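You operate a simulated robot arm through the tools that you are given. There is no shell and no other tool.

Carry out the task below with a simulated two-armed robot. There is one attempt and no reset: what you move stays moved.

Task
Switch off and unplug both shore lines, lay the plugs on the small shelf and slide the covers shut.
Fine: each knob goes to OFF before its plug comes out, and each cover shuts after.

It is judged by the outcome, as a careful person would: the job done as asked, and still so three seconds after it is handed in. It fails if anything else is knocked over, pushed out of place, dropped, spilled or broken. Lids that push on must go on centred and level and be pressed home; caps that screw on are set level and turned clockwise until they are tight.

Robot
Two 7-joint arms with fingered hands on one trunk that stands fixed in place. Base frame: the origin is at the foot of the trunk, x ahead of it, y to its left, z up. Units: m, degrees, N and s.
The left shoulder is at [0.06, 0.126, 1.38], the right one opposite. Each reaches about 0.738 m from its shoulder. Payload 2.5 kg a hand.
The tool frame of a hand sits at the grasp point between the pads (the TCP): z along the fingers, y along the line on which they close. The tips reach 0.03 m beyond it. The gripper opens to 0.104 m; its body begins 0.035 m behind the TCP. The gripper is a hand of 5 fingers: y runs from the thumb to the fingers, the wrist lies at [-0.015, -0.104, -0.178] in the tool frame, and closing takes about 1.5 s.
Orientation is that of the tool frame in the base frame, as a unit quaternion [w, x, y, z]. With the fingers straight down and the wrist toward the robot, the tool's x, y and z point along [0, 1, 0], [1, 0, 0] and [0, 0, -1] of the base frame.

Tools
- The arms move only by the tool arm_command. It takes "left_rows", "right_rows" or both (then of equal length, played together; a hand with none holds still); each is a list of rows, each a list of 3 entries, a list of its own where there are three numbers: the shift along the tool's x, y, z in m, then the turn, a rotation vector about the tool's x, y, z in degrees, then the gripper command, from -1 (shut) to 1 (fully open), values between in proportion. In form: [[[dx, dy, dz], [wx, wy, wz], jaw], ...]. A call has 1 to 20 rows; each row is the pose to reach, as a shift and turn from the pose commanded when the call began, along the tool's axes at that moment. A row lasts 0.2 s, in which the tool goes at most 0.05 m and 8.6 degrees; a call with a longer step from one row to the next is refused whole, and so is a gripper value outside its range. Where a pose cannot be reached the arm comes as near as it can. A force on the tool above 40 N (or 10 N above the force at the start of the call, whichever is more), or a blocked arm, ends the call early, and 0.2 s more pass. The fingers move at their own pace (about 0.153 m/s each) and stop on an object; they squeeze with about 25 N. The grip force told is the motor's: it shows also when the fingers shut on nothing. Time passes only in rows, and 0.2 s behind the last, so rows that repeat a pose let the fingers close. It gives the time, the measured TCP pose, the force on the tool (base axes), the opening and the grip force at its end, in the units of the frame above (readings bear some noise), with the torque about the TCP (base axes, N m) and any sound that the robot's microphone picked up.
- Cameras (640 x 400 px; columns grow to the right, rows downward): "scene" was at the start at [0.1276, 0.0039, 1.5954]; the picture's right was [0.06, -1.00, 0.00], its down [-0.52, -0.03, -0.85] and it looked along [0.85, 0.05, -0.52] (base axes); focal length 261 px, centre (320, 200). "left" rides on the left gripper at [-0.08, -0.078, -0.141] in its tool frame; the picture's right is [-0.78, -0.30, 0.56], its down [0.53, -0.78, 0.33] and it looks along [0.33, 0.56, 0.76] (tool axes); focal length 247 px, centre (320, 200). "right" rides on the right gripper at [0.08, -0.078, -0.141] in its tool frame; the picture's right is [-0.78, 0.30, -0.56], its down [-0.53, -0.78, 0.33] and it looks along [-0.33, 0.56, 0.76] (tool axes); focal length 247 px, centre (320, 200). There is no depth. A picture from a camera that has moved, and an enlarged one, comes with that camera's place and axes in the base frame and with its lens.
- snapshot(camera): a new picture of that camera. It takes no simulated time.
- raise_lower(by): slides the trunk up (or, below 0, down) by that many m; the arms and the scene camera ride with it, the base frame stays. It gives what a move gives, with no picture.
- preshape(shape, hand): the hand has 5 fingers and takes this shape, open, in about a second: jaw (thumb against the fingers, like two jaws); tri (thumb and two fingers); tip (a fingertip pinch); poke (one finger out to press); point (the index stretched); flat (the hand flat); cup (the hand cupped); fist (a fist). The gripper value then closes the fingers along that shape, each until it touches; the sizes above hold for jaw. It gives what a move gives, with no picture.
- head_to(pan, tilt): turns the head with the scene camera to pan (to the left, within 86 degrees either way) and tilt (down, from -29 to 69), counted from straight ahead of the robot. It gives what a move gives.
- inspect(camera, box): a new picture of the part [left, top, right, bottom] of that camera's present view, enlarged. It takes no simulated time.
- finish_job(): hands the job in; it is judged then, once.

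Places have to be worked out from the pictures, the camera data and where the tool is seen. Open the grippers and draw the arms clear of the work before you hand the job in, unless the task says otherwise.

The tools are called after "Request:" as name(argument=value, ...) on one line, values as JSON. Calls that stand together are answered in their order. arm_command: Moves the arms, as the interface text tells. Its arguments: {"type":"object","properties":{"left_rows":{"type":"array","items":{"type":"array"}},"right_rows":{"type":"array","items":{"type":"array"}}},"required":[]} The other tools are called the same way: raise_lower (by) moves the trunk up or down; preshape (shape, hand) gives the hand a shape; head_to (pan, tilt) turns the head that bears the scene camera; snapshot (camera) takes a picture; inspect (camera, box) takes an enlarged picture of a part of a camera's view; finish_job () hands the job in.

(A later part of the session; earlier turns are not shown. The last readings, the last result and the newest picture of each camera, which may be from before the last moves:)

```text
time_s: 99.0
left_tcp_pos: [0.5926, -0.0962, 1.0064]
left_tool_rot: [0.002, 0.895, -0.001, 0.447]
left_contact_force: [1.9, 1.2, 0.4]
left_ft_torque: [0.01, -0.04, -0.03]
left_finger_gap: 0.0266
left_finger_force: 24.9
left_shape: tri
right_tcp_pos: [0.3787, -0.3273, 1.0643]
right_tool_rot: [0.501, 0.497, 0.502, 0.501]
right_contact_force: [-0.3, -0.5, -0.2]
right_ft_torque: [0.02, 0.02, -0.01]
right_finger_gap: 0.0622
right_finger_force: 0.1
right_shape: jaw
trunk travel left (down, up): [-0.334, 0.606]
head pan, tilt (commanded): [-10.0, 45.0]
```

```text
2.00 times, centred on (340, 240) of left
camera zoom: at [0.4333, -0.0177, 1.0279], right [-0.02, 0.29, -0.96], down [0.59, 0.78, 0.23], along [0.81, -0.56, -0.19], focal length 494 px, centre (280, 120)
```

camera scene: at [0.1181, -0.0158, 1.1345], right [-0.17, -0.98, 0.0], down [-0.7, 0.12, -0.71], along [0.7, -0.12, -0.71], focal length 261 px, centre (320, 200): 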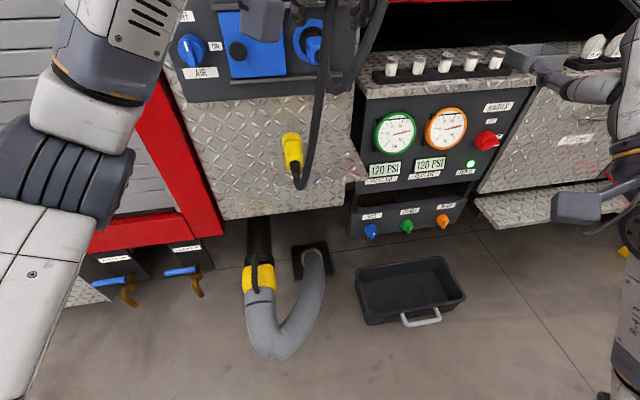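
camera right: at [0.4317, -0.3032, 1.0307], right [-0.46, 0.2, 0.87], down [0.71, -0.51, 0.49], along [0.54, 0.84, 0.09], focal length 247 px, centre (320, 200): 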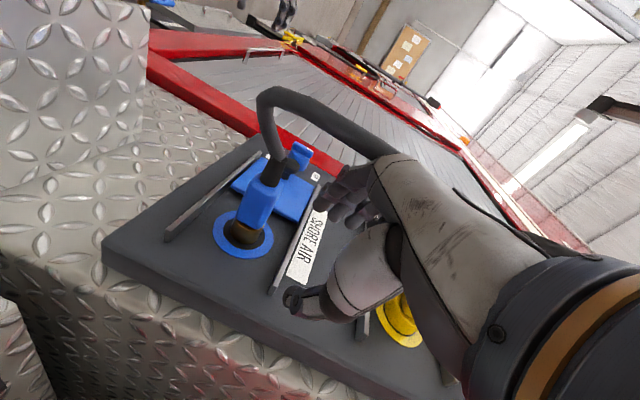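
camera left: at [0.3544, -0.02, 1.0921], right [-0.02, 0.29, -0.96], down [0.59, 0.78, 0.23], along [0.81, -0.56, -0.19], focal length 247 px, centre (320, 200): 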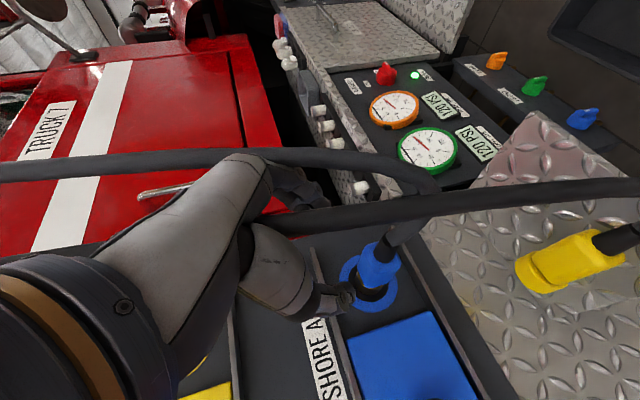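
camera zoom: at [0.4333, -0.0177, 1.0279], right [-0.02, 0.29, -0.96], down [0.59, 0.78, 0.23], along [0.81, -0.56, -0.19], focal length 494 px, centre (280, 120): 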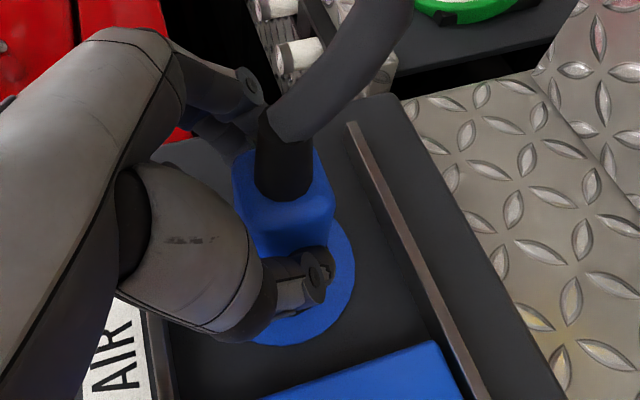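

Gripped (27 mm, 25 N). I pull straight out along -x, 4 cm first.

Request:
arm_command(left_rows=[[[-0.006, 0, -0.008], [0, 0, 0], -1], [[-0.012, 0, -0.016], [0, 0, 0], -1], [[-0.018, 0, -0.024], [0, 0, 0], -1], [[-0.024, 0, -0.032], [0, 0, 0], -1], [[-0.024, 0, -0.032], [0, 0, 0], -1]])

Request:
inspect(camera="left", box=[220, 140, 460, 340])

```text
time_s: 100.2
left_tcp_pos: [0.5531, -0.0957, 1.0078]
left_tool_rot: [0.002, 0.894, 0.001, 0.447]
left_contact_force: [0.4, -0.3, -0.4]
left_ft_torque: [-0.02, 0.04, -0.02]
left_finger_gap: 0.0263
left_finger_force: 25.1
left_shape: tri
right_tcp_pos: [0.3796, -0.3274, 1.0647]
right_tool_rot: [0.502, 0.498, 0.501, 0.5]
right_contact_force: [-0.8, 0.3, -0.4]
right_ft_torque: [0.0, -0.01, -0.01]
right_finger_gap: 0.0624
right_finger_force: 0.0
right_shape: jaw
trunk travel left (down, up): [-0.334, 0.606]
head pan, tilt (commanded): [-10.0, 45.0]
heard: snap
```

```text
2.00 times, centred on (340, 240) of left
camera zoom: at [0.393, -0.0173, 1.0287], right [-0.02, 0.29, -0.96], down [0.59, 0.78, 0.23], along [0.81, -0.56, -0.19], focal length 494 px, centre (280, 120)
```

zoom: 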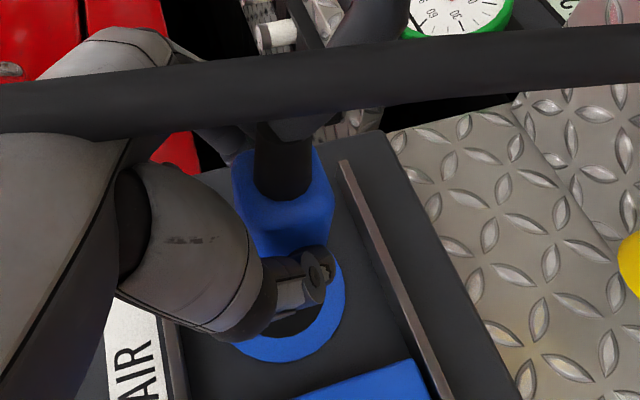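

Snap: the blue plug is free. I pull it back a further 10 cm and move it to y≈-0.14.

Request:
arm_command(left_rows=[[[-0.012, 0, -0.016], [0, 0, 0], -1], [[-0.024, 0, -0.032], [0, 0, 0], -1], [[-0.036, 0, -0.048], [0, 0, 0], -1], [[-0.048, 0, -0.064], [0, 0, 0], -1], [[-0.06, 0, -0.08], [0, 0, 0], -1], [[-0.06, 0.015, -0.08], [0, 0, 0], -1], [[-0.06, 0.03, -0.08], [0, 0, 0], -1], [[-0.06, 0.044, -0.08], [0, 0, 0], -1], [[-0.06, 0.044, -0.08], [0, 0, 0], -1]])

Request:
snapshot(camera="left")

Request:
snapshot(camera="scene")

```text
time_s: 102.2
left_tcp_pos: [0.4527, -0.1392, 1.007]
left_tool_rot: [0.002, 0.895, -0.001, 0.447]
left_contact_force: [0.8, -0.2, -0.2]
left_ft_torque: [-0.01, 0.03, 0.0]
left_finger_gap: 0.0264
left_finger_force: 25.0
left_shape: tri
right_tcp_pos: [0.3792, -0.3269, 1.0646]
right_tool_rot: [0.501, 0.497, 0.501, 0.5]
right_contact_force: [-0.1, 0.6, 0.1]
right_ft_torque: [0.03, 0.0, -0.03]
right_finger_gap: 0.0623
right_finger_force: 0.0
right_shape: jaw
trunk travel left (down, up): [-0.334, 0.606]
head pan, tilt (commanded): [-10.0, 45.0]
```

```text
taken
camera left: at [0.2935, -0.0611, 1.0286], right [-0.02, 0.29, -0.96], down [0.59, 0.78, 0.23], along [0.81, -0.56, -0.19], focal length 247 px, centre (320, 200)
```

left: 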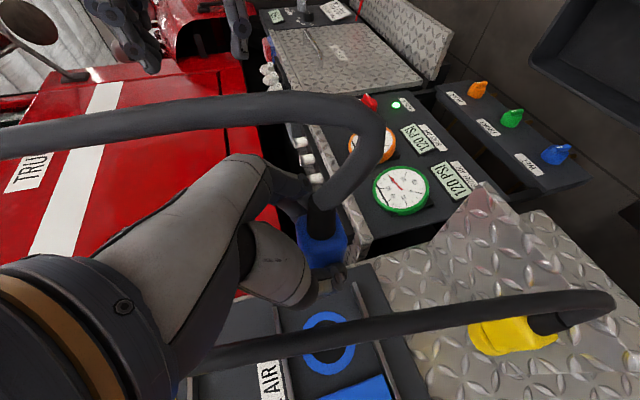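

```text
taken
camera scene: at [0.1182, -0.0158, 1.1345], right [-0.17, -0.98, 0.0], down [-0.7, 0.12, -0.71], along [0.7, -0.12, -0.71], focal length 261 px, centre (320, 200)
```

scene: 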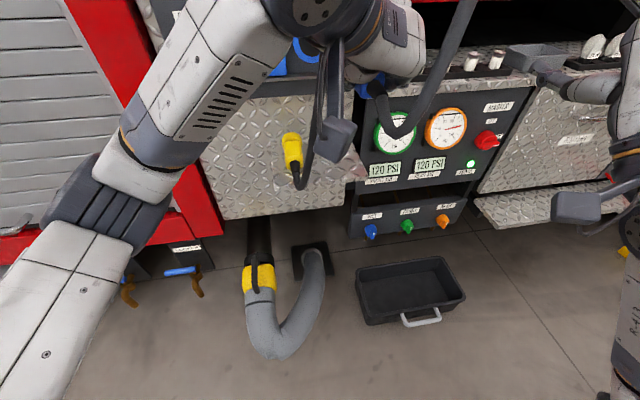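

The blue plug is held at y≈-0.139. I lower the trunk 0.155 and then move it forward over the right part of the shelf.

Request:
raise_lower(by=-0.155)

Request:
arm_command(left_rows=[[[0.0157, 0, 0.021], [0, 0, 0], -1], [[0.0314, 0, 0.042], [0, 0, 0], -1], [[0.0472, 0, 0.063], [0, 0, 0], -1], [[0.0629, 0, 0.084], [0, 0, 0], -1], [[0.0786, 0, 0.1048], [0, 0, 0], -1], [[0.0786, 0, 0.1048], [0, 0, 0], -1]])

Request:
snapshot(camera="left")

Request:
inspect(camera="scene", box=[220, 0, 420, 150])

```text
time_s: 104.0
left_tcp_pos: [0.4523, -0.1387, 0.8532]
left_tool_rot: [0.001, 0.895, 0.0, 0.447]
left_contact_force: [0.1, 0.0, -0.7]
left_ft_torque: [0.02, 0.03, 0.0]
left_finger_gap: 0.0265
left_finger_force: 25.0
left_shape: tri
right_tcp_pos: [0.379, -0.3275, 0.9097]
right_tool_rot: [0.501, 0.498, 0.501, 0.5]
right_contact_force: [0.4, 0.4, 0.1]
right_ft_torque: [0.01, -0.02, 0.02]
right_finger_gap: 0.0621
right_finger_force: 0.1
right_shape: jaw
trunk travel left (down, up): [-0.179, 0.761]
head pan, tilt (commanded): [-10.0, 45.0]
```

```text
time_s: 105.4
left_tcp_pos: [0.585, -0.138, 0.8545]
left_tool_rot: [0.002, 0.894, 0.0, 0.447]
left_contact_force: [-0.1, 0.3, -0.2]
left_ft_torque: [0.01, 0.02, 0.01]
left_finger_gap: 0.0262
left_finger_force: 24.9
left_shape: tri
right_tcp_pos: [0.3799, -0.328, 0.9106]
right_tool_rot: [0.502, 0.498, 0.5, 0.499]
right_contact_force: [0.1, -0.2, -0.5]
right_ft_torque: [0.04, 0.02, 0.0]
right_finger_gap: 0.0624
right_finger_force: 0.2
right_shape: jaw
trunk travel left (down, up): [-0.179, 0.761]
head pan, tilt (commanded): [-10.0, 45.0]
```

```text
taken
camera left: at [0.4249, -0.0607, 0.875], right [-0.02, 0.29, -0.96], down [0.59, 0.78, 0.23], along [0.81, -0.56, -0.19], focal length 247 px, centre (320, 200)
```

left: 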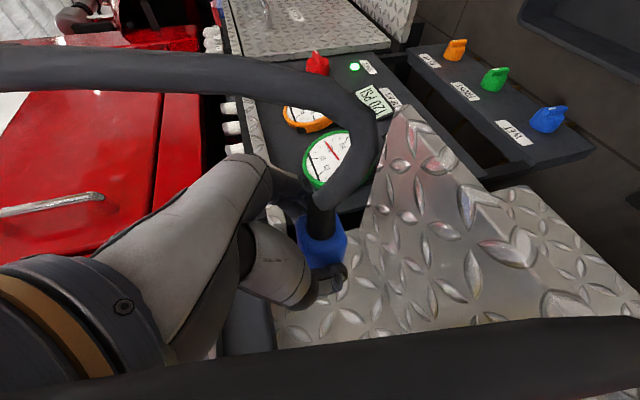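

```text
2.67 times, centred on (320, 75) of scene
camera zoom: at [0.1182, -0.0158, 0.9795], right [-0.17, -0.98, 0.0], down [-0.7, 0.12, -0.71], along [0.7, -0.12, -0.71], focal length 695 px, centre (320, 533)
```

zoom: 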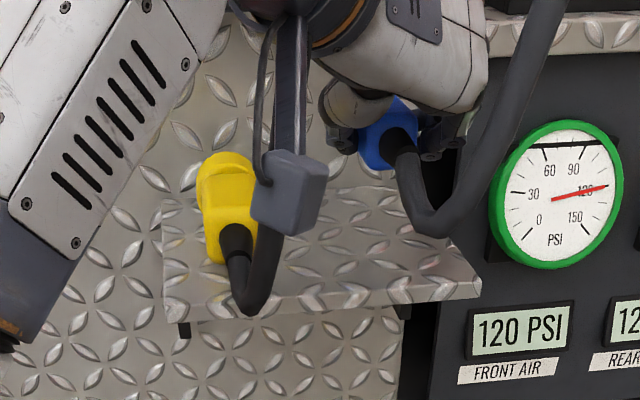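

The blue plug hangs over the right part of the shelf with room on both sides. I shift it 6 mm left and lower to just above finger contact (TCP z≈0.81).

Request:
arm_command(left_rows=[[[-0.008, -0.002, 0.006], [0, 0, 0], -1], [[-0.016, -0.004, 0.012], [0, 0, 0], -1], [[-0.024, -0.006, 0.018], [0, 0, 0], -1], [[-0.03, -0.006, 0.0225], [0, 0, 0], -1], [[-0.0352, -0.006, 0.0264], [0, 0, 0], -1], [[-0.0352, -0.006, 0.0264], [0, 0, 0], -1]])

Request:
inspect(camera="scene", box=[250, 0, 400, 120])

Request:
inspect(camera="left", box=[220, 140, 460, 340])

```text
time_s: 106.8
left_tcp_pos: [0.5841, -0.1335, 0.8096]
left_tool_rot: [0.002, 0.895, 0.0, 0.446]
left_contact_force: [0.0, 0.0, 0.2]
left_ft_torque: [0.01, 0.04, 0.0]
left_finger_gap: 0.0261
left_finger_force: 25.4
left_shape: tri
right_tcp_pos: [0.3797, -0.327, 0.9097]
right_tool_rot: [0.501, 0.498, 0.501, 0.5]
right_contact_force: [-0.1, -0.1, -0.2]
right_ft_torque: [-0.03, 0.02, -0.01]
right_finger_gap: 0.0623
right_finger_force: 0.1
right_shape: jaw
trunk travel left (down, up): [-0.179, 0.761]
head pan, tilt (commanded): [-10.0, 45.0]
```

```text
3.33 times, centred on (325, 60) of scene
camera zoom: at [0.1182, -0.0157, 0.9795], right [-0.17, -0.98, 0.0], down [-0.7, 0.12, -0.71], along [0.7, -0.12, -0.71], focal length 869 px, centre (303, 667)
```

zoom: 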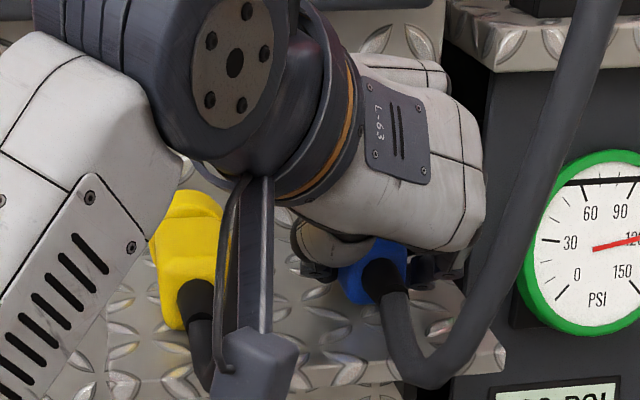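

```text
2.00 times, centred on (340, 240) of left
camera zoom: at [0.4247, -0.0554, 0.8302], right [-0.02, 0.29, -0.96], down [0.59, 0.78, 0.23], along [0.81, -0.56, -0.19], focal length 494 px, centre (280, 120)
```

zoom: 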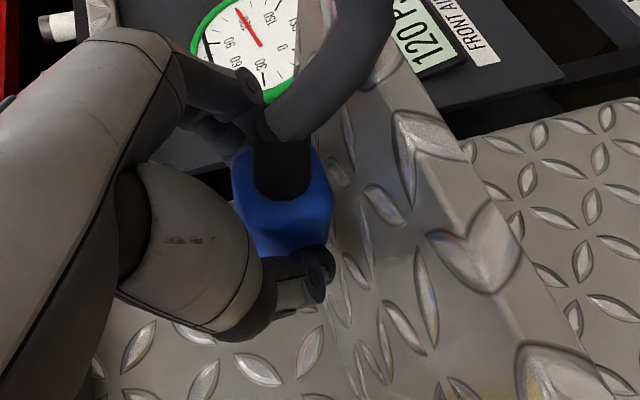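

No contact yet at 0.8096. I lower 4 mm more and see the force.

Request:
arm_command(left_rows=[[[-0.0016, 0, 0.0012], [0, 0, 0], -1], [[-0.0036, 0, 0.0027], [0, 0, 0], -1], [[-0.0036, 0, 0.0027], [0, 0, 0], -1]])

```text
time_s: 107.6
left_tcp_pos: [0.5822, -0.1351, 0.8079]
left_tool_rot: [0.003, 0.894, 0.0, 0.449]
left_contact_force: [1.6, 0.9, 6.4]
left_ft_torque: [-0.14, -0.18, 0.06]
left_finger_gap: 0.0266
left_finger_force: 25.1
left_shape: tri
right_tcp_pos: [0.3795, -0.3277, 0.9102]
right_tool_rot: [0.502, 0.498, 0.5, 0.5]
right_contact_force: [1.0, 0.3, -0.2]
right_ft_torque: [-0.01, -0.01, 0.01]
right_finger_gap: 0.0625
right_finger_force: 0.1
right_shape: jaw
trunk travel left (down, up): [-0.179, 0.761]
head pan, tilt (commanded): [-10.0, 45.0]
```

The fingertips now touch the shelf lightly (6 N). I open slowly to set the blue plug down.

Request:
arm_command(left_rows=[[[0.0008, 0, -0.0006], [0, 0, 0], -0.6], [[0.0008, 0, -0.0006], [0, 0, 0], -0.5], [[0.0008, 0, -0.0006], [0, 0, 0], -0.42], [[0.0008, 0, -0.0006], [0, 0, 0], -0.34], [[0.0008, 0, -0.0006], [0, 0, 0], -0.25], [[0.0008, 0, -0.0006], [0, 0, 0], -0.1], [[0.0008, 0, -0.0006], [0, 0, 0], 0.0], [[0.0008, 0, -0.0006], [0, 0, 0], 0.0]])

Request:
inspect(camera="scene", box=[250, 0, 400, 120])

Request:
inspect(camera="left", box=[220, 140, 460, 340])

```text
time_s: 109.4
left_tcp_pos: [0.5835, -0.1327, 0.807]
left_tool_rot: [0.002, 0.894, 0.0, 0.447]
left_contact_force: [0.0, 2.4, 6.8]
left_ft_torque: [-0.08, -0.11, 0.05]
left_finger_gap: 0.0496
left_finger_force: 0.0
left_shape: tri
right_tcp_pos: [0.3793, -0.3279, 0.9099]
right_tool_rot: [0.502, 0.497, 0.501, 0.5]
right_contact_force: [0.4, 0.8, 0.0]
right_ft_torque: [0.04, 0.0, -0.02]
right_finger_gap: 0.0623
right_finger_force: 0.0
right_shape: jaw
trunk travel left (down, up): [-0.179, 0.761]
head pan, tilt (commanded): [-10.0, 45.0]
```

```text
3.33 times, centred on (325, 60) of scene
camera zoom: at [0.1176, -0.0154, 0.9796], right [-0.17, -0.98, 0.0], down [-0.7, 0.12, -0.71], along [0.7, -0.12, -0.71], focal length 869 px, centre (303, 667)
```

zoom: 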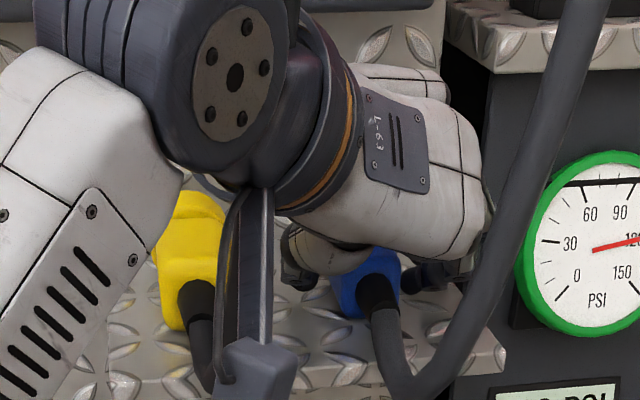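

```text
2.00 times, centred on (340, 240) of left
camera zoom: at [0.4239, -0.055, 0.827], right [-0.02, 0.29, -0.96], down [0.59, 0.78, 0.23], along [0.81, -0.56, -0.19], focal length 494 px, centre (280, 120)
```

zoom: 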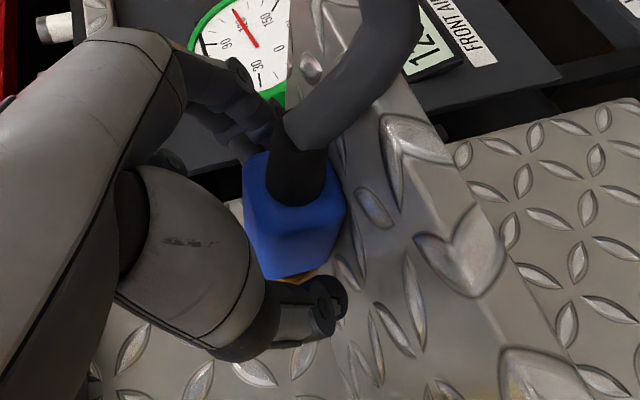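

The blue plug has settled on the shelf. I withdraw the left hand back and up.

Request:
arm_command(left_rows=[[[0.001, 0, -0.003], [0, 0, 0], 0.05], [[0.002, 0, -0.012], [0, 0, 0], 0.1], [[0.002, 0, -0.03], [0, 0, 0], 0.1], [[0.002, 0, -0.055], [0, 0, 0], 0.1], [[0.002, 0, -0.085], [0, 0, 0], 0.1], [[0.002, 0, -0.12], [0, 0, 0], 0.1], [[0.002, 0, -0.15], [0, 0, 0], 0.1], [[0.002, 0, -0.15], [0, 0, 0], 0.1]])

Request:
snapshot(camera="scene")

Request:
inspect(camera="scene", box=[220, 20, 420, 150])

Request:
snapshot(camera="left")

```text
time_s: 111.2
left_tcp_pos: [0.464, -0.1332, 0.8976]
left_tool_rot: [0.002, 0.895, 0.0, 0.447]
left_contact_force: [-0.1, 0.8, -0.7]
left_ft_torque: [-0.01, -0.01, 0.0]
left_finger_gap: 0.0567
left_finger_force: 0.0
left_shape: tri
right_tcp_pos: [0.3797, -0.327, 0.9087]
right_tool_rot: [0.501, 0.497, 0.502, 0.501]
right_contact_force: [1.1, 0.0, -1.2]
right_ft_torque: [-0.02, 0.0, 0.01]
right_finger_gap: 0.0622
right_finger_force: 0.0
right_shape: jaw
trunk travel left (down, up): [-0.179, 0.761]
head pan, tilt (commanded): [-10.0, 45.0]
```

```text
taken
camera scene: at [0.1181, -0.0157, 0.9795], right [-0.17, -0.98, 0.0], down [-0.7, 0.12, -0.71], along [0.7, -0.12, -0.71], focal length 261 px, centre (320, 200)
```

scene: 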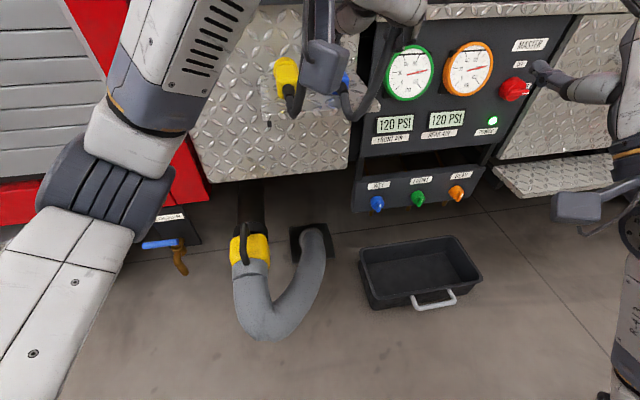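

```text
3.08 times, centred on (320, 85) of scene
camera zoom: at [0.1181, -0.0157, 0.9795], right [-0.17, -0.98, 0.0], down [-0.7, 0.12, -0.71], along [0.7, -0.12, -0.71], focal length 802 px, centre (320, 554)
```

zoom: 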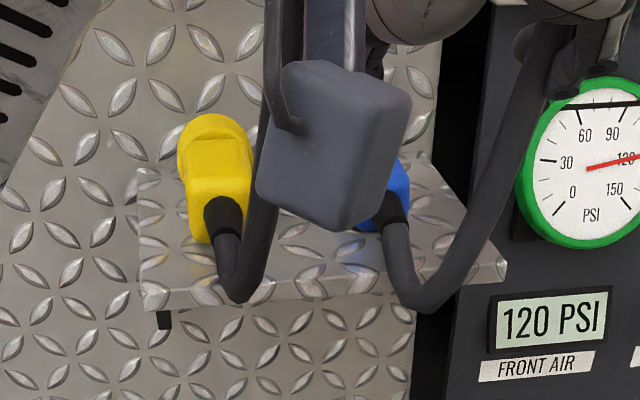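

```text
taken
camera left: at [0.3054, -0.0549, 0.9185], right [-0.02, 0.29, -0.96], down [0.59, 0.78, 0.22], along [0.81, -0.56, -0.19], focal length 247 px, centre (320, 200)
```

left: 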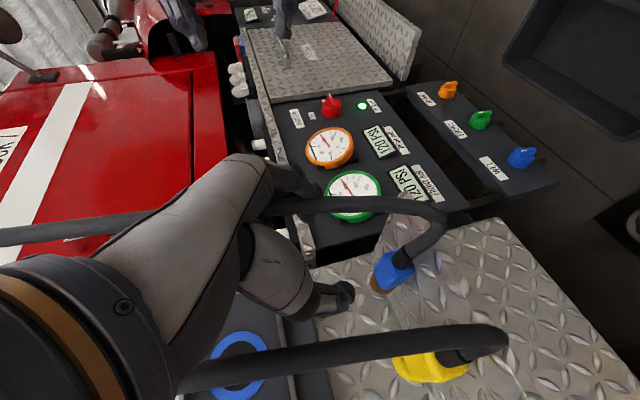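

Both plugs lie on the shelf, the blue at the right part, the yellow at the left. Next the covers: I raise the trunk 0.346 to bring the left hand to the yellow cover's height.

Request:
raise_lower(by=0.346)

Request:
arm_command(left_rows=[[[0, -0.025, 0], [0, 0, 0], 0.1], [[0, -0.05, 0], [0, 0, 0], 0.1], [[0, -0.075, 0], [0, 0, 0], 0.1], [[0, -0.1, 0], [0, 0, 0], 0.1], [[0, -0.125, 0], [0, 0, 0], 0.1], [[0, -0.15, 0], [0, 0, 0], 0.1], [[0, -0.168, 0], [0, 0, 0], 0.1], [[0, -0.168, 0], [0, 0, 0], 0.1]])

Request:
head_to(pan=-5, tilt=25)

Request:
snapshot(camera="scene")

Request:
snapshot(camera="left")

```text
time_s: 114.6
left_tcp_pos: [0.4655, -0.133, 1.2431]
left_tool_rot: [0.002, 0.895, 0.0, 0.447]
left_contact_force: [-0.6, 0.8, -0.5]
left_ft_torque: [0.02, 0.03, -0.01]
left_finger_gap: 0.0568
left_finger_force: 0.0
left_shape: tri
right_tcp_pos: [0.3793, -0.3268, 1.256]
right_tool_rot: [0.501, 0.498, 0.5, 0.5]
right_contact_force: [0.5, -0.1, -0.5]
right_ft_torque: [0.0, 0.0, 0.03]
right_finger_gap: 0.0621
right_finger_force: 0.2
right_shape: jaw
trunk travel left (down, up): [-0.525, 0.415]
head pan, tilt (commanded): [-10.0, 45.0]
```

```text
time_s: 116.4
left_tcp_pos: [0.4643, 0.0366, 1.2429]
left_tool_rot: [0.003, 0.894, 0.0, 0.448]
left_contact_force: [0.3, 1.0, -0.1]
left_ft_torque: [0.0, -0.01, 0.03]
left_finger_gap: 0.0569
left_finger_force: 0.0
left_shape: tri
right_tcp_pos: [0.3799, -0.3275, 1.2566]
right_tool_rot: [0.501, 0.497, 0.502, 0.501]
right_contact_force: [0.1, 0.4, 0.6]
right_ft_torque: [0.0, 0.02, 0.0]
right_finger_gap: 0.0625
right_finger_force: 0.1
right_shape: jaw
trunk travel left (down, up): [-0.525, 0.415]
head pan, tilt (commanded): [-10.0, 45.0]
```

```text
time_s: 117.2
left_tcp_pos: [0.4645, 0.0363, 1.2426]
left_tool_rot: [0.002, 0.894, 0.0, 0.447]
left_contact_force: [0.8, -0.2, 0.0]
left_ft_torque: [-0.01, -0.01, 0.0]
left_finger_gap: 0.0566
left_finger_force: 0.1
left_shape: tri
right_tcp_pos: [0.3796, -0.327, 1.2556]
right_tool_rot: [0.502, 0.498, 0.501, 0.5]
right_contact_force: [0.3, -0.6, -0.6]
right_ft_torque: [0.0, -0.01, 0.01]
right_finger_gap: 0.0623
right_finger_force: 0.0
right_shape: jaw
trunk travel left (down, up): [-0.525, 0.415]
head pan, tilt (commanded): [-5.0, 25.0]
```

```text
taken
camera scene: at [0.1298, -0.0096, 1.356], right [-0.09, -1.0, 0.0], down [-0.42, 0.04, -0.91], along [0.9, -0.08, -0.42], focal length 261 px, centre (320, 200)
```

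scene: 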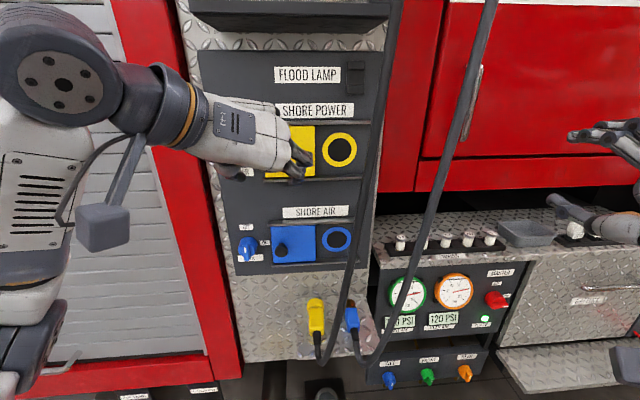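

```text
taken
camera left: at [0.3058, 0.1143, 1.2635], right [-0.02, 0.29, -0.96], down [0.59, 0.78, 0.23], along [0.81, -0.56, -0.19], focal length 247 px, centre (320, 200)
```

left: 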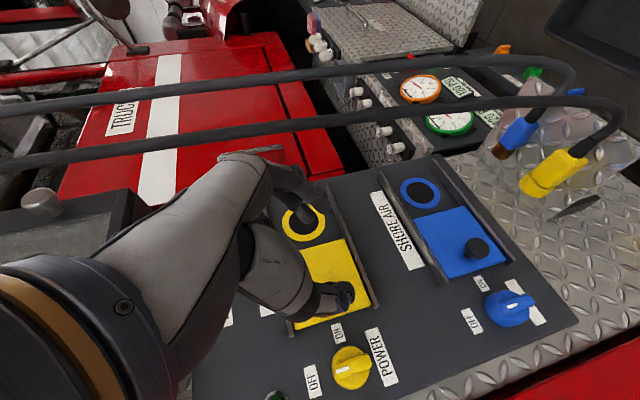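

The left hand holds its pose at y=0.036, right in front of the yellow cover's knob (projected at the thumb tip in the picture). I move straight forward so that thumb and fingers straddle the knob.

Request:
arm_command(left_rows=[[[0.0156, 0, 0.023], [0, 0, 0], 0.1], [[0.0311, 0.001, 0.046], [0, 0, 0], 0.1], [[0.0467, 0.001, 0.069], [0, 0, 0], 0.1], [[0.06, 0.0013, 0.089], [0, 0, 0], 0.1], [[0.06, 0.0013, 0.089], [0, 0, 0], 0.1]])

Request:
inspect(camera="left", box=[220, 160, 440, 360])

Request:
inspect(camera="scene", box=[220, 60, 400, 210])

```text
time_s: 118.5
left_tcp_pos: [0.574, 0.0314, 1.2381]
left_tool_rot: [0.002, 0.895, 0.0, 0.447]
left_contact_force: [-0.2, -0.7, -0.2]
left_ft_torque: [0.02, 0.01, -0.02]
left_finger_gap: 0.0566
left_finger_force: 0.0
left_shape: tri
right_tcp_pos: [0.3798, -0.3278, 1.2562]
right_tool_rot: [0.502, 0.498, 0.5, 0.5]
right_contact_force: [0.1, 0.6, 0.4]
right_ft_torque: [-0.02, 0.0, -0.01]
right_finger_gap: 0.0621
right_finger_force: 0.0
right_shape: jaw
trunk travel left (down, up): [-0.525, 0.415]
head pan, tilt (commanded): [-5.0, 25.0]
```

```text
2.00 times, centred on (330, 260) of left
camera zoom: at [0.4141, 0.1098, 1.2593], right [-0.02, 0.29, -0.96], down [0.59, 0.78, 0.23], along [0.81, -0.56, -0.19], focal length 494 px, centre (300, 80)
```

zoom: 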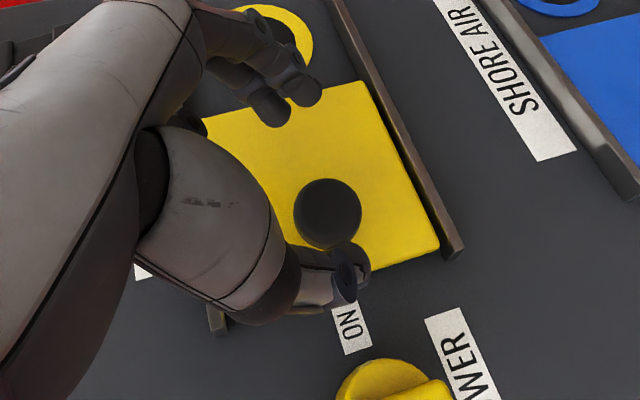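

```text
2.67 times, centred on (310, 135) of scene
camera zoom: at [0.1298, -0.0096, 1.3561], right [-0.09, -1.0, 0.0], down [-0.42, 0.04, -0.91], along [0.9, -0.08, -0.42], focal length 695 px, centre (347, 373)
```

zoom: 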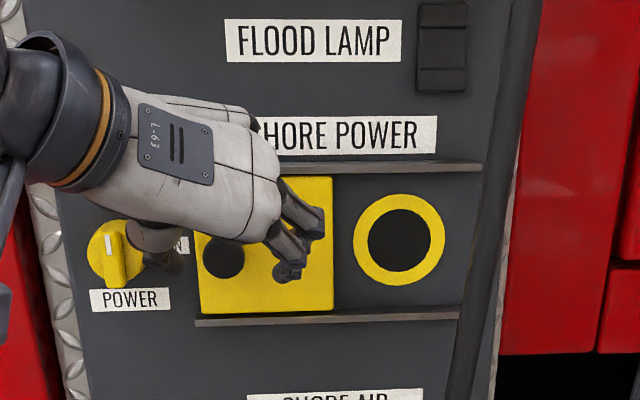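

The knob is between thumb and fingers. I go in the last 2.8 cm.

Request:
arm_command(left_rows=[[[0.0084, 0, 0.0112], [0, 0, 0], 0.1], [[0.0168, 0, 0.0224], [0, 0, 0], 0.1], [[0.0168, 0, 0.0224], [0, 0, 0], 0.1]])

Request:
inspect(camera="left", box=[220, 160, 440, 360])

Request:
inspect(camera="scene", box=[220, 60, 400, 210])

```text
time_s: 119.2
left_tcp_pos: [0.5998, 0.0334, 1.2387]
left_tool_rot: [0.002, 0.894, 0.001, 0.447]
left_contact_force: [0.0, 0.5, 0.0]
left_ft_torque: [-0.02, 0.01, 0.02]
left_finger_gap: 0.0568
left_finger_force: 0.1
left_shape: tri
right_tcp_pos: [0.3793, -0.3265, 1.2565]
right_tool_rot: [0.501, 0.498, 0.501, 0.5]
right_contact_force: [1.1, -0.8, 0.2]
right_ft_torque: [0.03, 0.03, -0.05]
right_finger_gap: 0.0621
right_finger_force: 0.1
right_shape: jaw
trunk travel left (down, up): [-0.525, 0.415]
head pan, tilt (commanded): [-5.0, 25.0]
```

```text
2.00 times, centred on (330, 260) of left
camera zoom: at [0.441, 0.1108, 1.259], right [-0.02, 0.29, -0.96], down [0.59, 0.78, 0.23], along [0.81, -0.56, -0.19], focal length 494 px, centre (300, 80)
```

zoom: 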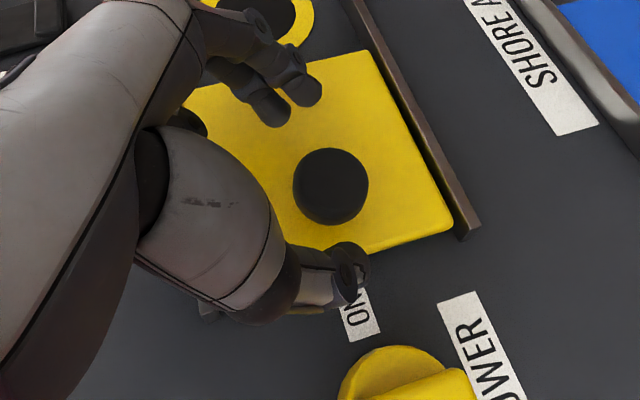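

```text
2.67 times, centred on (310, 135) of scene
camera zoom: at [0.1298, -0.0096, 1.3561], right [-0.09, -1.0, 0.0], down [-0.42, 0.04, -0.91], along [0.9, -0.08, -0.42], focal length 695 px, centre (347, 373)
```

zoom: 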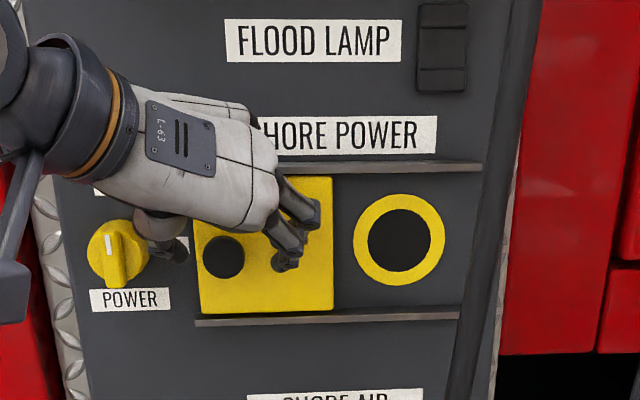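

Thumb tip is level with the knob head. I go 8 mm deeper and start moving right so the thumb pushes the cover along, checking after 5 cm.

Request:
arm_command(left_rows=[[[0.0048, 0, 0.0064], [0, 0, 0], 0.1], [[0.0048, 0.01, 0.0064], [0, 0, 0], 0.1], [[0.0048, 0.02, 0.0064], [0, 0, 0], 0.1], [[0.0048, 0.03, 0.0064], [0, 0, 0], 0.1], [[0.0048, 0.04, 0.0064], [0, 0, 0], 0.1], [[0.0048, 0.05, 0.0064], [0, 0, 0], 0.1], [[0.0048, 0.05, 0.0064], [0, 0, 0], 0.1]])

Request:
inspect(camera="left", box=[220, 160, 440, 360])

Request:
inspect(camera="scene", box=[220, 60, 400, 210])

```text
time_s: 120.8
left_tcp_pos: [0.6106, -0.0175, 1.2364]
left_tool_rot: [0.002, 0.895, 0.0, 0.447]
left_contact_force: [-0.7, 0.4, -0.4]
left_ft_torque: [0.04, 0.02, 0.03]
left_finger_gap: 0.0582
left_finger_force: 0.1
left_shape: tri
right_tcp_pos: [0.3782, -0.3266, 1.2565]
right_tool_rot: [0.502, 0.497, 0.501, 0.5]
right_contact_force: [0.0, 1.9, -0.4]
right_ft_torque: [0.0, 0.03, 0.02]
right_finger_gap: 0.062
right_finger_force: 0.0
right_shape: jaw
trunk travel left (down, up): [-0.525, 0.415]
head pan, tilt (commanded): [-5.0, 25.0]
```

```text
2.00 times, centred on (330, 260) of left
camera zoom: at [0.4494, 0.061, 1.2587], right [-0.02, 0.29, -0.96], down [0.59, 0.78, 0.23], along [0.81, -0.56, -0.19], focal length 494 px, centre (300, 80)
```

zoom: 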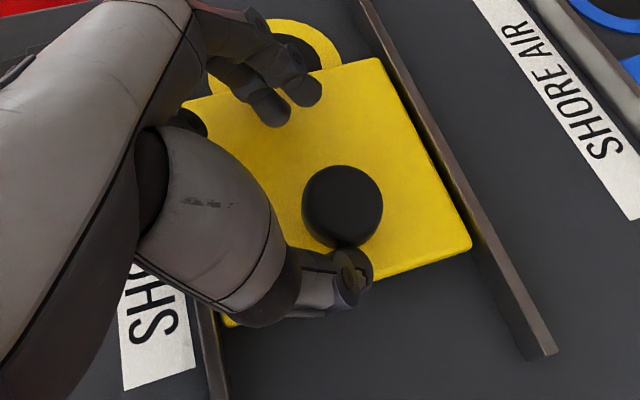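

```text
2.67 times, centred on (310, 135) of scene
camera zoom: at [0.1297, -0.0095, 1.3561], right [-0.09, -1.0, 0.0], down [-0.42, 0.04, -0.91], along [0.9, -0.08, -0.42], focal length 695 px, centre (347, 373)
```

zoom: 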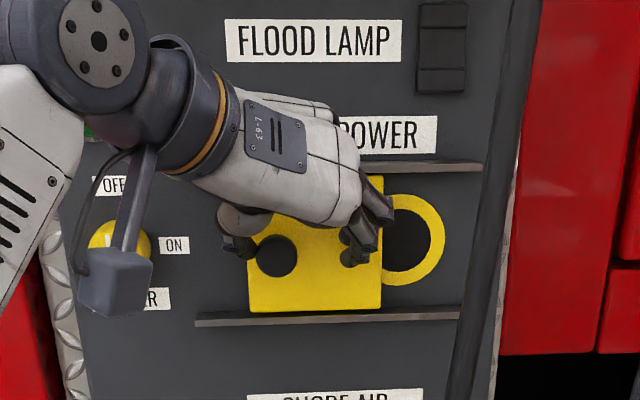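

The cover slides along with the thumb. I continue right by 6 cm.

Request:
arm_command(left_rows=[[[0, 0.012, 0], [0, 0, 0], 0.1], [[0, 0.024, 0], [0, 0, 0], 0.1], [[0, 0.036, 0], [0, 0, 0], 0.1], [[0, 0.048, 0], [0, 0, 0], 0.1], [[0, 0.058, 0], [0, 0, 0], 0.1], [[0, 0.058, 0], [0, 0, 0], 0.1]])

Request:
inspect(camera="scene", box=[220, 60, 400, 210])

Request:
inspect(camera="left", box=[220, 160, 440, 360])

```text
time_s: 122.2
left_tcp_pos: [0.6072, -0.0749, 1.2372]
left_tool_rot: [0.002, 0.895, 0.0, 0.446]
left_contact_force: [-0.1, -0.3, 0.5]
left_ft_torque: [0.03, -0.02, 0.01]
left_finger_gap: 0.0585
left_finger_force: 0.1
left_shape: tri
right_tcp_pos: [0.3799, -0.3267, 1.2561]
right_tool_rot: [0.501, 0.498, 0.501, 0.5]
right_contact_force: [0.6, 1.2, 0.4]
right_ft_torque: [0.0, -0.01, 0.0]
right_finger_gap: 0.0624
right_finger_force: 0.0
right_shape: jaw
trunk travel left (down, up): [-0.525, 0.415]
head pan, tilt (commanded): [-5.0, 25.0]
```

```text
2.67 times, centred on (310, 135) of scene
camera zoom: at [0.1298, -0.0095, 1.3561], right [-0.09, -1.0, 0.0], down [-0.42, 0.04, -0.91], along [0.9, -0.08, -0.42], focal length 695 px, centre (347, 373)
```

zoom: 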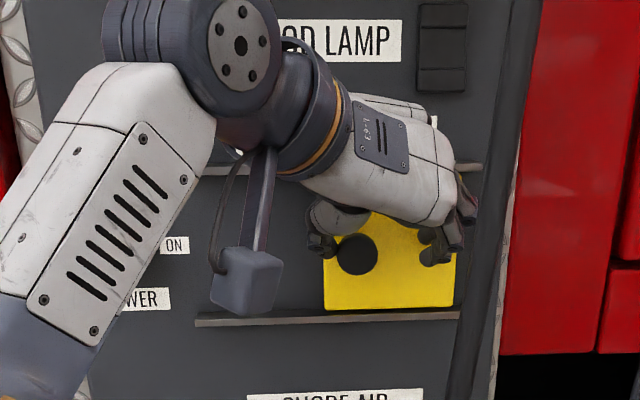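

```text
2.00 times, centred on (330, 260) of left
camera zoom: at [0.4485, 0.0031, 1.2579], right [-0.02, 0.29, -0.96], down [0.59, 0.78, 0.23], along [0.81, -0.56, -0.19], focal length 494 px, centre (300, 80)
```

zoom: 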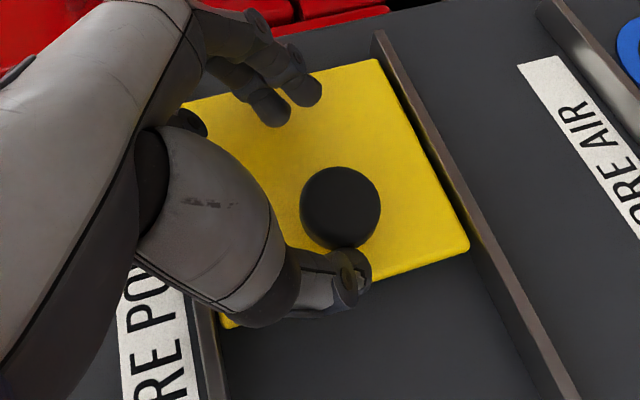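

The cover now reaches the right end of its rail. I push a few millimetres more to feel for the end stop.

Request:
arm_command(left_rows=[[[0, 0.003, 0], [0, 0, 0], 0.1], [[0, 0.006, 0], [0, 0, 0], 0.1], [[0, 0.006, 0], [0, 0, 0], 0.1]])

Request:
inspect(camera="scene", box=[220, 60, 400, 210])

```text
time_s: 123.0
left_tcp_pos: [0.6084, -0.0805, 1.2367]
left_tool_rot: [0.002, 0.894, 0.0, 0.448]
left_contact_force: [-0.3, 1.2, -1.0]
left_ft_torque: [-0.01, -0.02, -0.04]
left_finger_gap: 0.0581
left_finger_force: 0.1
left_shape: tri
right_tcp_pos: [0.3783, -0.3275, 1.2556]
right_tool_rot: [0.501, 0.497, 0.501, 0.5]
right_contact_force: [-0.2, -0.8, -0.2]
right_ft_torque: [-0.01, 0.04, 0.03]
right_finger_gap: 0.0624
right_finger_force: 0.1
right_shape: jaw
trunk travel left (down, up): [-0.525, 0.415]
head pan, tilt (commanded): [-5.0, 25.0]
```

```text
2.67 times, centred on (310, 135) of scene
camera zoom: at [0.1298, -0.0095, 1.3561], right [-0.09, -1.0, 0.0], down [-0.42, 0.04, -0.91], along [0.9, -0.08, -0.42], focal length 695 px, centre (347, 373)
```

zoom: 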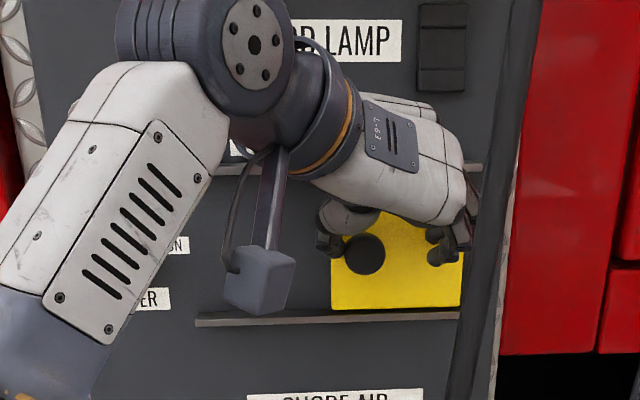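

The cover is now centred over the socket and no stop is felt yet. I push 3 mm more to feel the end.

Request:
arm_command(left_rows=[[[0, 0.002, 0], [0, 0, 0], 0.1], [[0, 0.004, 0], [0, 0, 0], 0.1], [[0, 0.004, 0], [0, 0, 0], 0.1]])

Request:
inspect(camera="scene", box=[220, 60, 400, 210])

```text
time_s: 123.8
left_tcp_pos: [0.6088, -0.085, 1.2394]
left_tool_rot: [0.002, 0.894, 0.0, 0.447]
left_contact_force: [-0.4, 0.7, 0.0]
left_ft_torque: [-0.01, 0.02, 0.0]
left_finger_gap: 0.0583
left_finger_force: 0.1
left_shape: tri
right_tcp_pos: [0.3795, -0.3274, 1.255]
right_tool_rot: [0.501, 0.498, 0.501, 0.5]
right_contact_force: [-0.3, 0.3, -0.1]
right_ft_torque: [0.0, 0.03, -0.03]
right_finger_gap: 0.0624
right_finger_force: 0.2
right_shape: jaw
trunk travel left (down, up): [-0.525, 0.415]
head pan, tilt (commanded): [-5.0, 25.0]
```

```text
2.67 times, centred on (310, 135) of scene
camera zoom: at [0.1298, -0.0095, 1.3561], right [-0.09, -1.0, 0.0], down [-0.42, 0.04, -0.91], along [0.9, -0.08, -0.42], focal length 695 px, centre (347, 373)
```

zoom: 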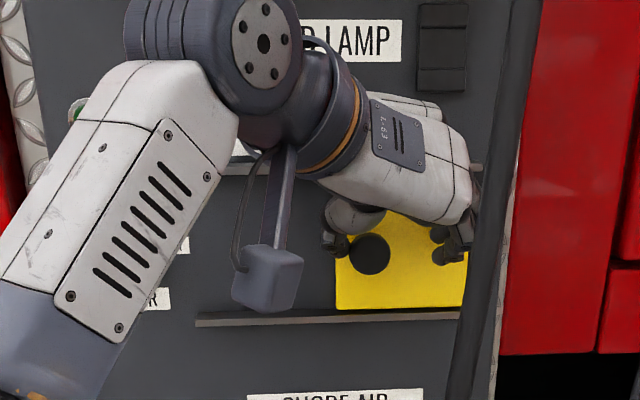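

Still no stop; by the picture the travel is about 104 mm of an expected ~108. I push up to 6 mm more, watching the force.

Request:
arm_command(left_rows=[[[0, 0.002, 0], [0, 0, 0], 0.1], [[0, 0.004, 0], [0, 0, 0], 0.1], [[0, 0.006, 0], [0, 0, 0], 0.1], [[0, 0.006, 0], [0, 0, 0], 0.1]])

Request:
inspect(camera="scene", box=[220, 60, 400, 210])

Request:
inspect(camera="left", box=[220, 160, 440, 360])

```text
time_s: 124.8
left_tcp_pos: [0.6084, -0.0901, 1.238]
left_tool_rot: [0.001, 0.895, 0.001, 0.447]
left_contact_force: [-0.3, 4.7, 0.6]
left_ft_torque: [0.05, -0.01, 0.07]
left_finger_gap: 0.0614
left_finger_force: 0.0
left_shape: tri
right_tcp_pos: [0.3801, -0.3269, 1.2556]
right_tool_rot: [0.501, 0.497, 0.501, 0.5]
right_contact_force: [0.3, 0.6, -0.9]
right_ft_torque: [0.01, -0.02, 0.0]
right_finger_gap: 0.0622
right_finger_force: 0.0
right_shape: jaw
trunk travel left (down, up): [-0.525, 0.415]
head pan, tilt (commanded): [-5.0, 25.0]
```

```text
2.67 times, centred on (310, 135) of scene
camera zoom: at [0.1298, -0.009, 1.3561], right [-0.09, -1.0, 0.0], down [-0.42, 0.04, -0.91], along [0.9, -0.08, -0.42], focal length 695 px, centre (347, 373)
```

zoom: 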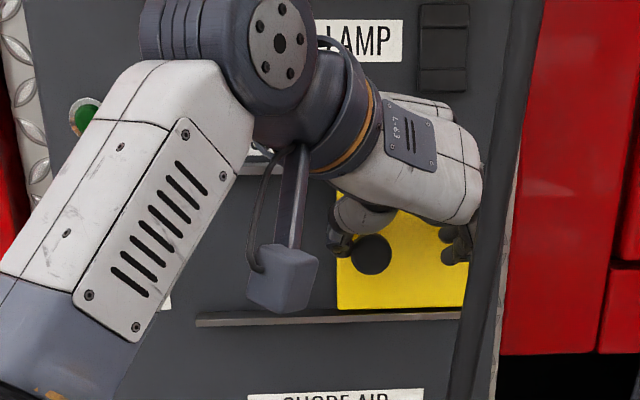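

```text
2.00 times, centred on (330, 260) of left
camera zoom: at [0.4485, -0.0124, 1.2585], right [-0.02, 0.29, -0.96], down [0.59, 0.78, 0.22], along [0.81, -0.56, -0.19], focal length 494 px, centre (300, 80)
```

zoom: 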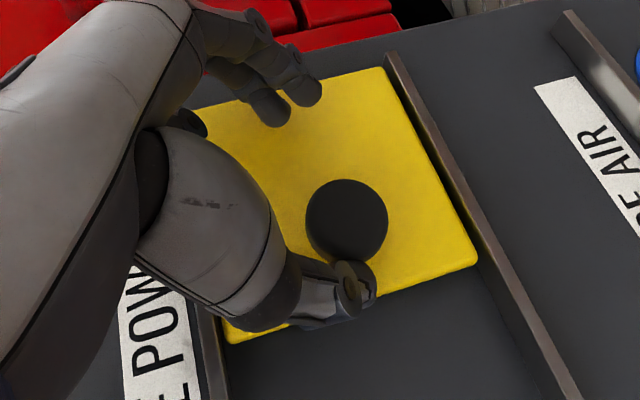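

The cover stopped moving while the push force rose to ~5 N: it is against its end stop, fully shut. I release sideways and back straight out.

Request:
arm_command(left_rows=[[[0, -0.008, 0], [0, 0, 0], 0.1], [[0, -0.016, 0], [0, 0, 0], 0.1], [[-0.015, -0.016, -0.02], [0, 0, 0], 0.1], [[-0.03, -0.016, -0.04], [0, 0, 0], 0.1], [[-0.048, -0.016, -0.064], [0, 0, 0], 0.1], [[-0.066, -0.016, -0.088], [0, 0, 0], 0.1], [[-0.084, -0.016, -0.112], [0, 0, 0], 0.1], [[-0.084, -0.016, -0.112], [0, 0, 0], 0.1]])

Request:
snapshot(camera="left")

Request:
snapshot(camera="scene")

```text
time_s: 126.7
left_tcp_pos: [0.4672, -0.0757, 1.2376]
left_tool_rot: [0.002, 0.895, 0.0, 0.446]
left_contact_force: [0.0, 0.1, 0.1]
left_ft_torque: [0.03, -0.01, -0.01]
left_finger_gap: 0.0573
left_finger_force: 0.2
left_shape: tri
right_tcp_pos: [0.3798, -0.3265, 1.2553]
right_tool_rot: [0.501, 0.497, 0.501, 0.5]
right_contact_force: [0.6, 0.2, -0.7]
right_ft_torque: [0.0, -0.01, 0.02]
right_finger_gap: 0.0622
right_finger_force: 0.0
right_shape: jaw
trunk travel left (down, up): [-0.525, 0.415]
head pan, tilt (commanded): [-5.0, 25.0]
```

```text
taken
camera left: at [0.3092, 0.0031, 1.2581], right [-0.02, 0.29, -0.96], down [0.59, 0.78, 0.23], along [0.81, -0.56, -0.19], focal length 247 px, centre (320, 200)
```

left: 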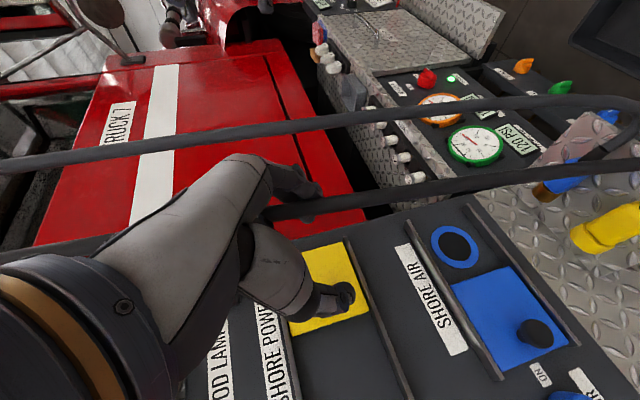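

```text
taken
camera scene: at [0.1298, -0.0096, 1.3561], right [-0.09, -1.0, 0.0], down [-0.42, 0.04, -0.91], along [0.9, -0.08, -0.42], focal length 261 px, centre (320, 200)
```

scene: 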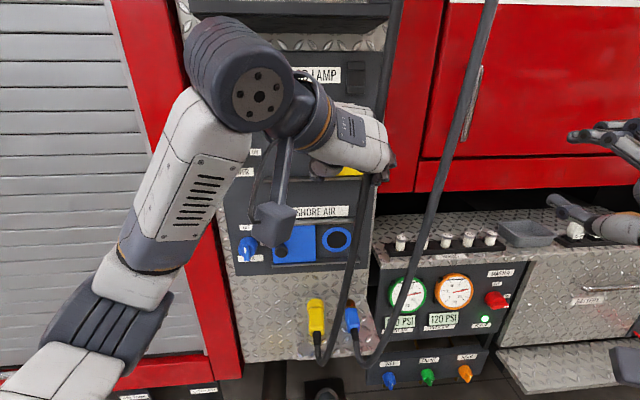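

Yellow cover is shut. For the blue one I move the hand to y≈0.036 and lower the trunk by 0.221.

Request:
arm_command(left_rows=[[[0, -0.028, 0], [0, 0, 0], 0.1], [[0, -0.056, 0], [0, 0, 0], 0.1], [[0, -0.084, 0], [0, 0, 0], 0.1], [[0, -0.112, 0], [0, 0, 0], 0.1], [[0, -0.112, 0], [0, 0, 0], 0.1]])

Request:
raise_lower(by=-0.2208)

Request:
snapshot(camera="left")

Request:
snapshot(camera="scene")

```text
time_s: 127.8
left_tcp_pos: [0.4695, 0.039, 1.2381]
left_tool_rot: [0.002, 0.895, 0.0, 0.446]
left_contact_force: [0.5, -0.2, -0.1]
left_ft_torque: [0.02, 0.0, 0.04]
left_finger_gap: 0.0572
left_finger_force: 0.0
left_shape: tri
right_tcp_pos: [0.3783, -0.3268, 1.2544]
right_tool_rot: [0.501, 0.498, 0.501, 0.5]
right_contact_force: [-0.3, 0.1, 0.0]
right_ft_torque: [-0.02, 0.01, -0.02]
right_finger_gap: 0.0623
right_finger_force: 0.0
right_shape: jaw
trunk travel left (down, up): [-0.525, 0.415]
head pan, tilt (commanded): [-5.0, 25.0]
```

```text
time_s: 130.2
left_tcp_pos: [0.4697, 0.0379, 1.0165]
left_tool_rot: [0.002, 0.894, -0.001, 0.447]
left_contact_force: [-0.4, 0.4, 0.2]
left_ft_torque: [0.0, 0.0, -0.01]
left_finger_gap: 0.0573
left_finger_force: 0.0
left_shape: tri
right_tcp_pos: [0.3791, -0.3274, 1.0348]
right_tool_rot: [0.502, 0.498, 0.5, 0.5]
right_contact_force: [-1.3, 0.3, 0.1]
right_ft_torque: [0.0, 0.02, 0.0]
right_finger_gap: 0.0623
right_finger_force: 0.1
right_shape: jaw
trunk travel left (down, up): [-0.304, 0.636]
head pan, tilt (commanded): [-5.0, 25.0]
```

```text
taken
camera left: at [0.3101, 0.1158, 1.0375], right [-0.02, 0.29, -0.96], down [0.59, 0.78, 0.23], along [0.81, -0.56, -0.19], focal length 247 px, centre (320, 200)
```

left: 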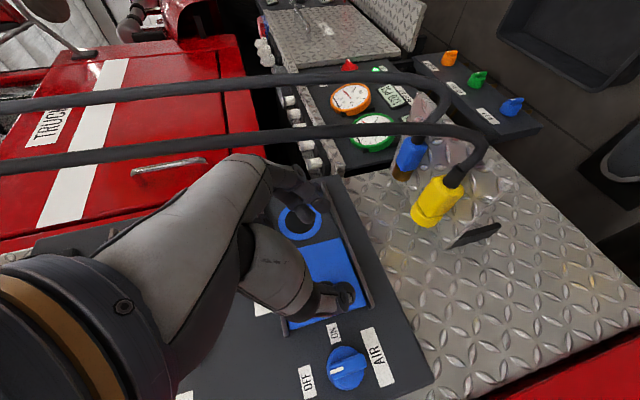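

```text
taken
camera scene: at [0.1298, -0.0096, 1.1354], right [-0.09, -1.0, 0.0], down [-0.42, 0.04, -0.91], along [0.9, -0.08, -0.42], focal length 261 px, centre (320, 200)
```

scene: 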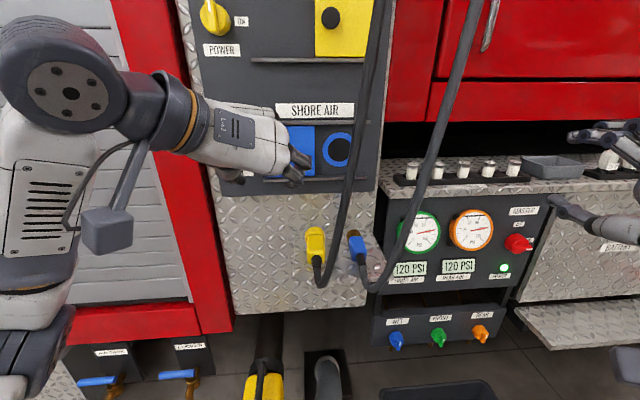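

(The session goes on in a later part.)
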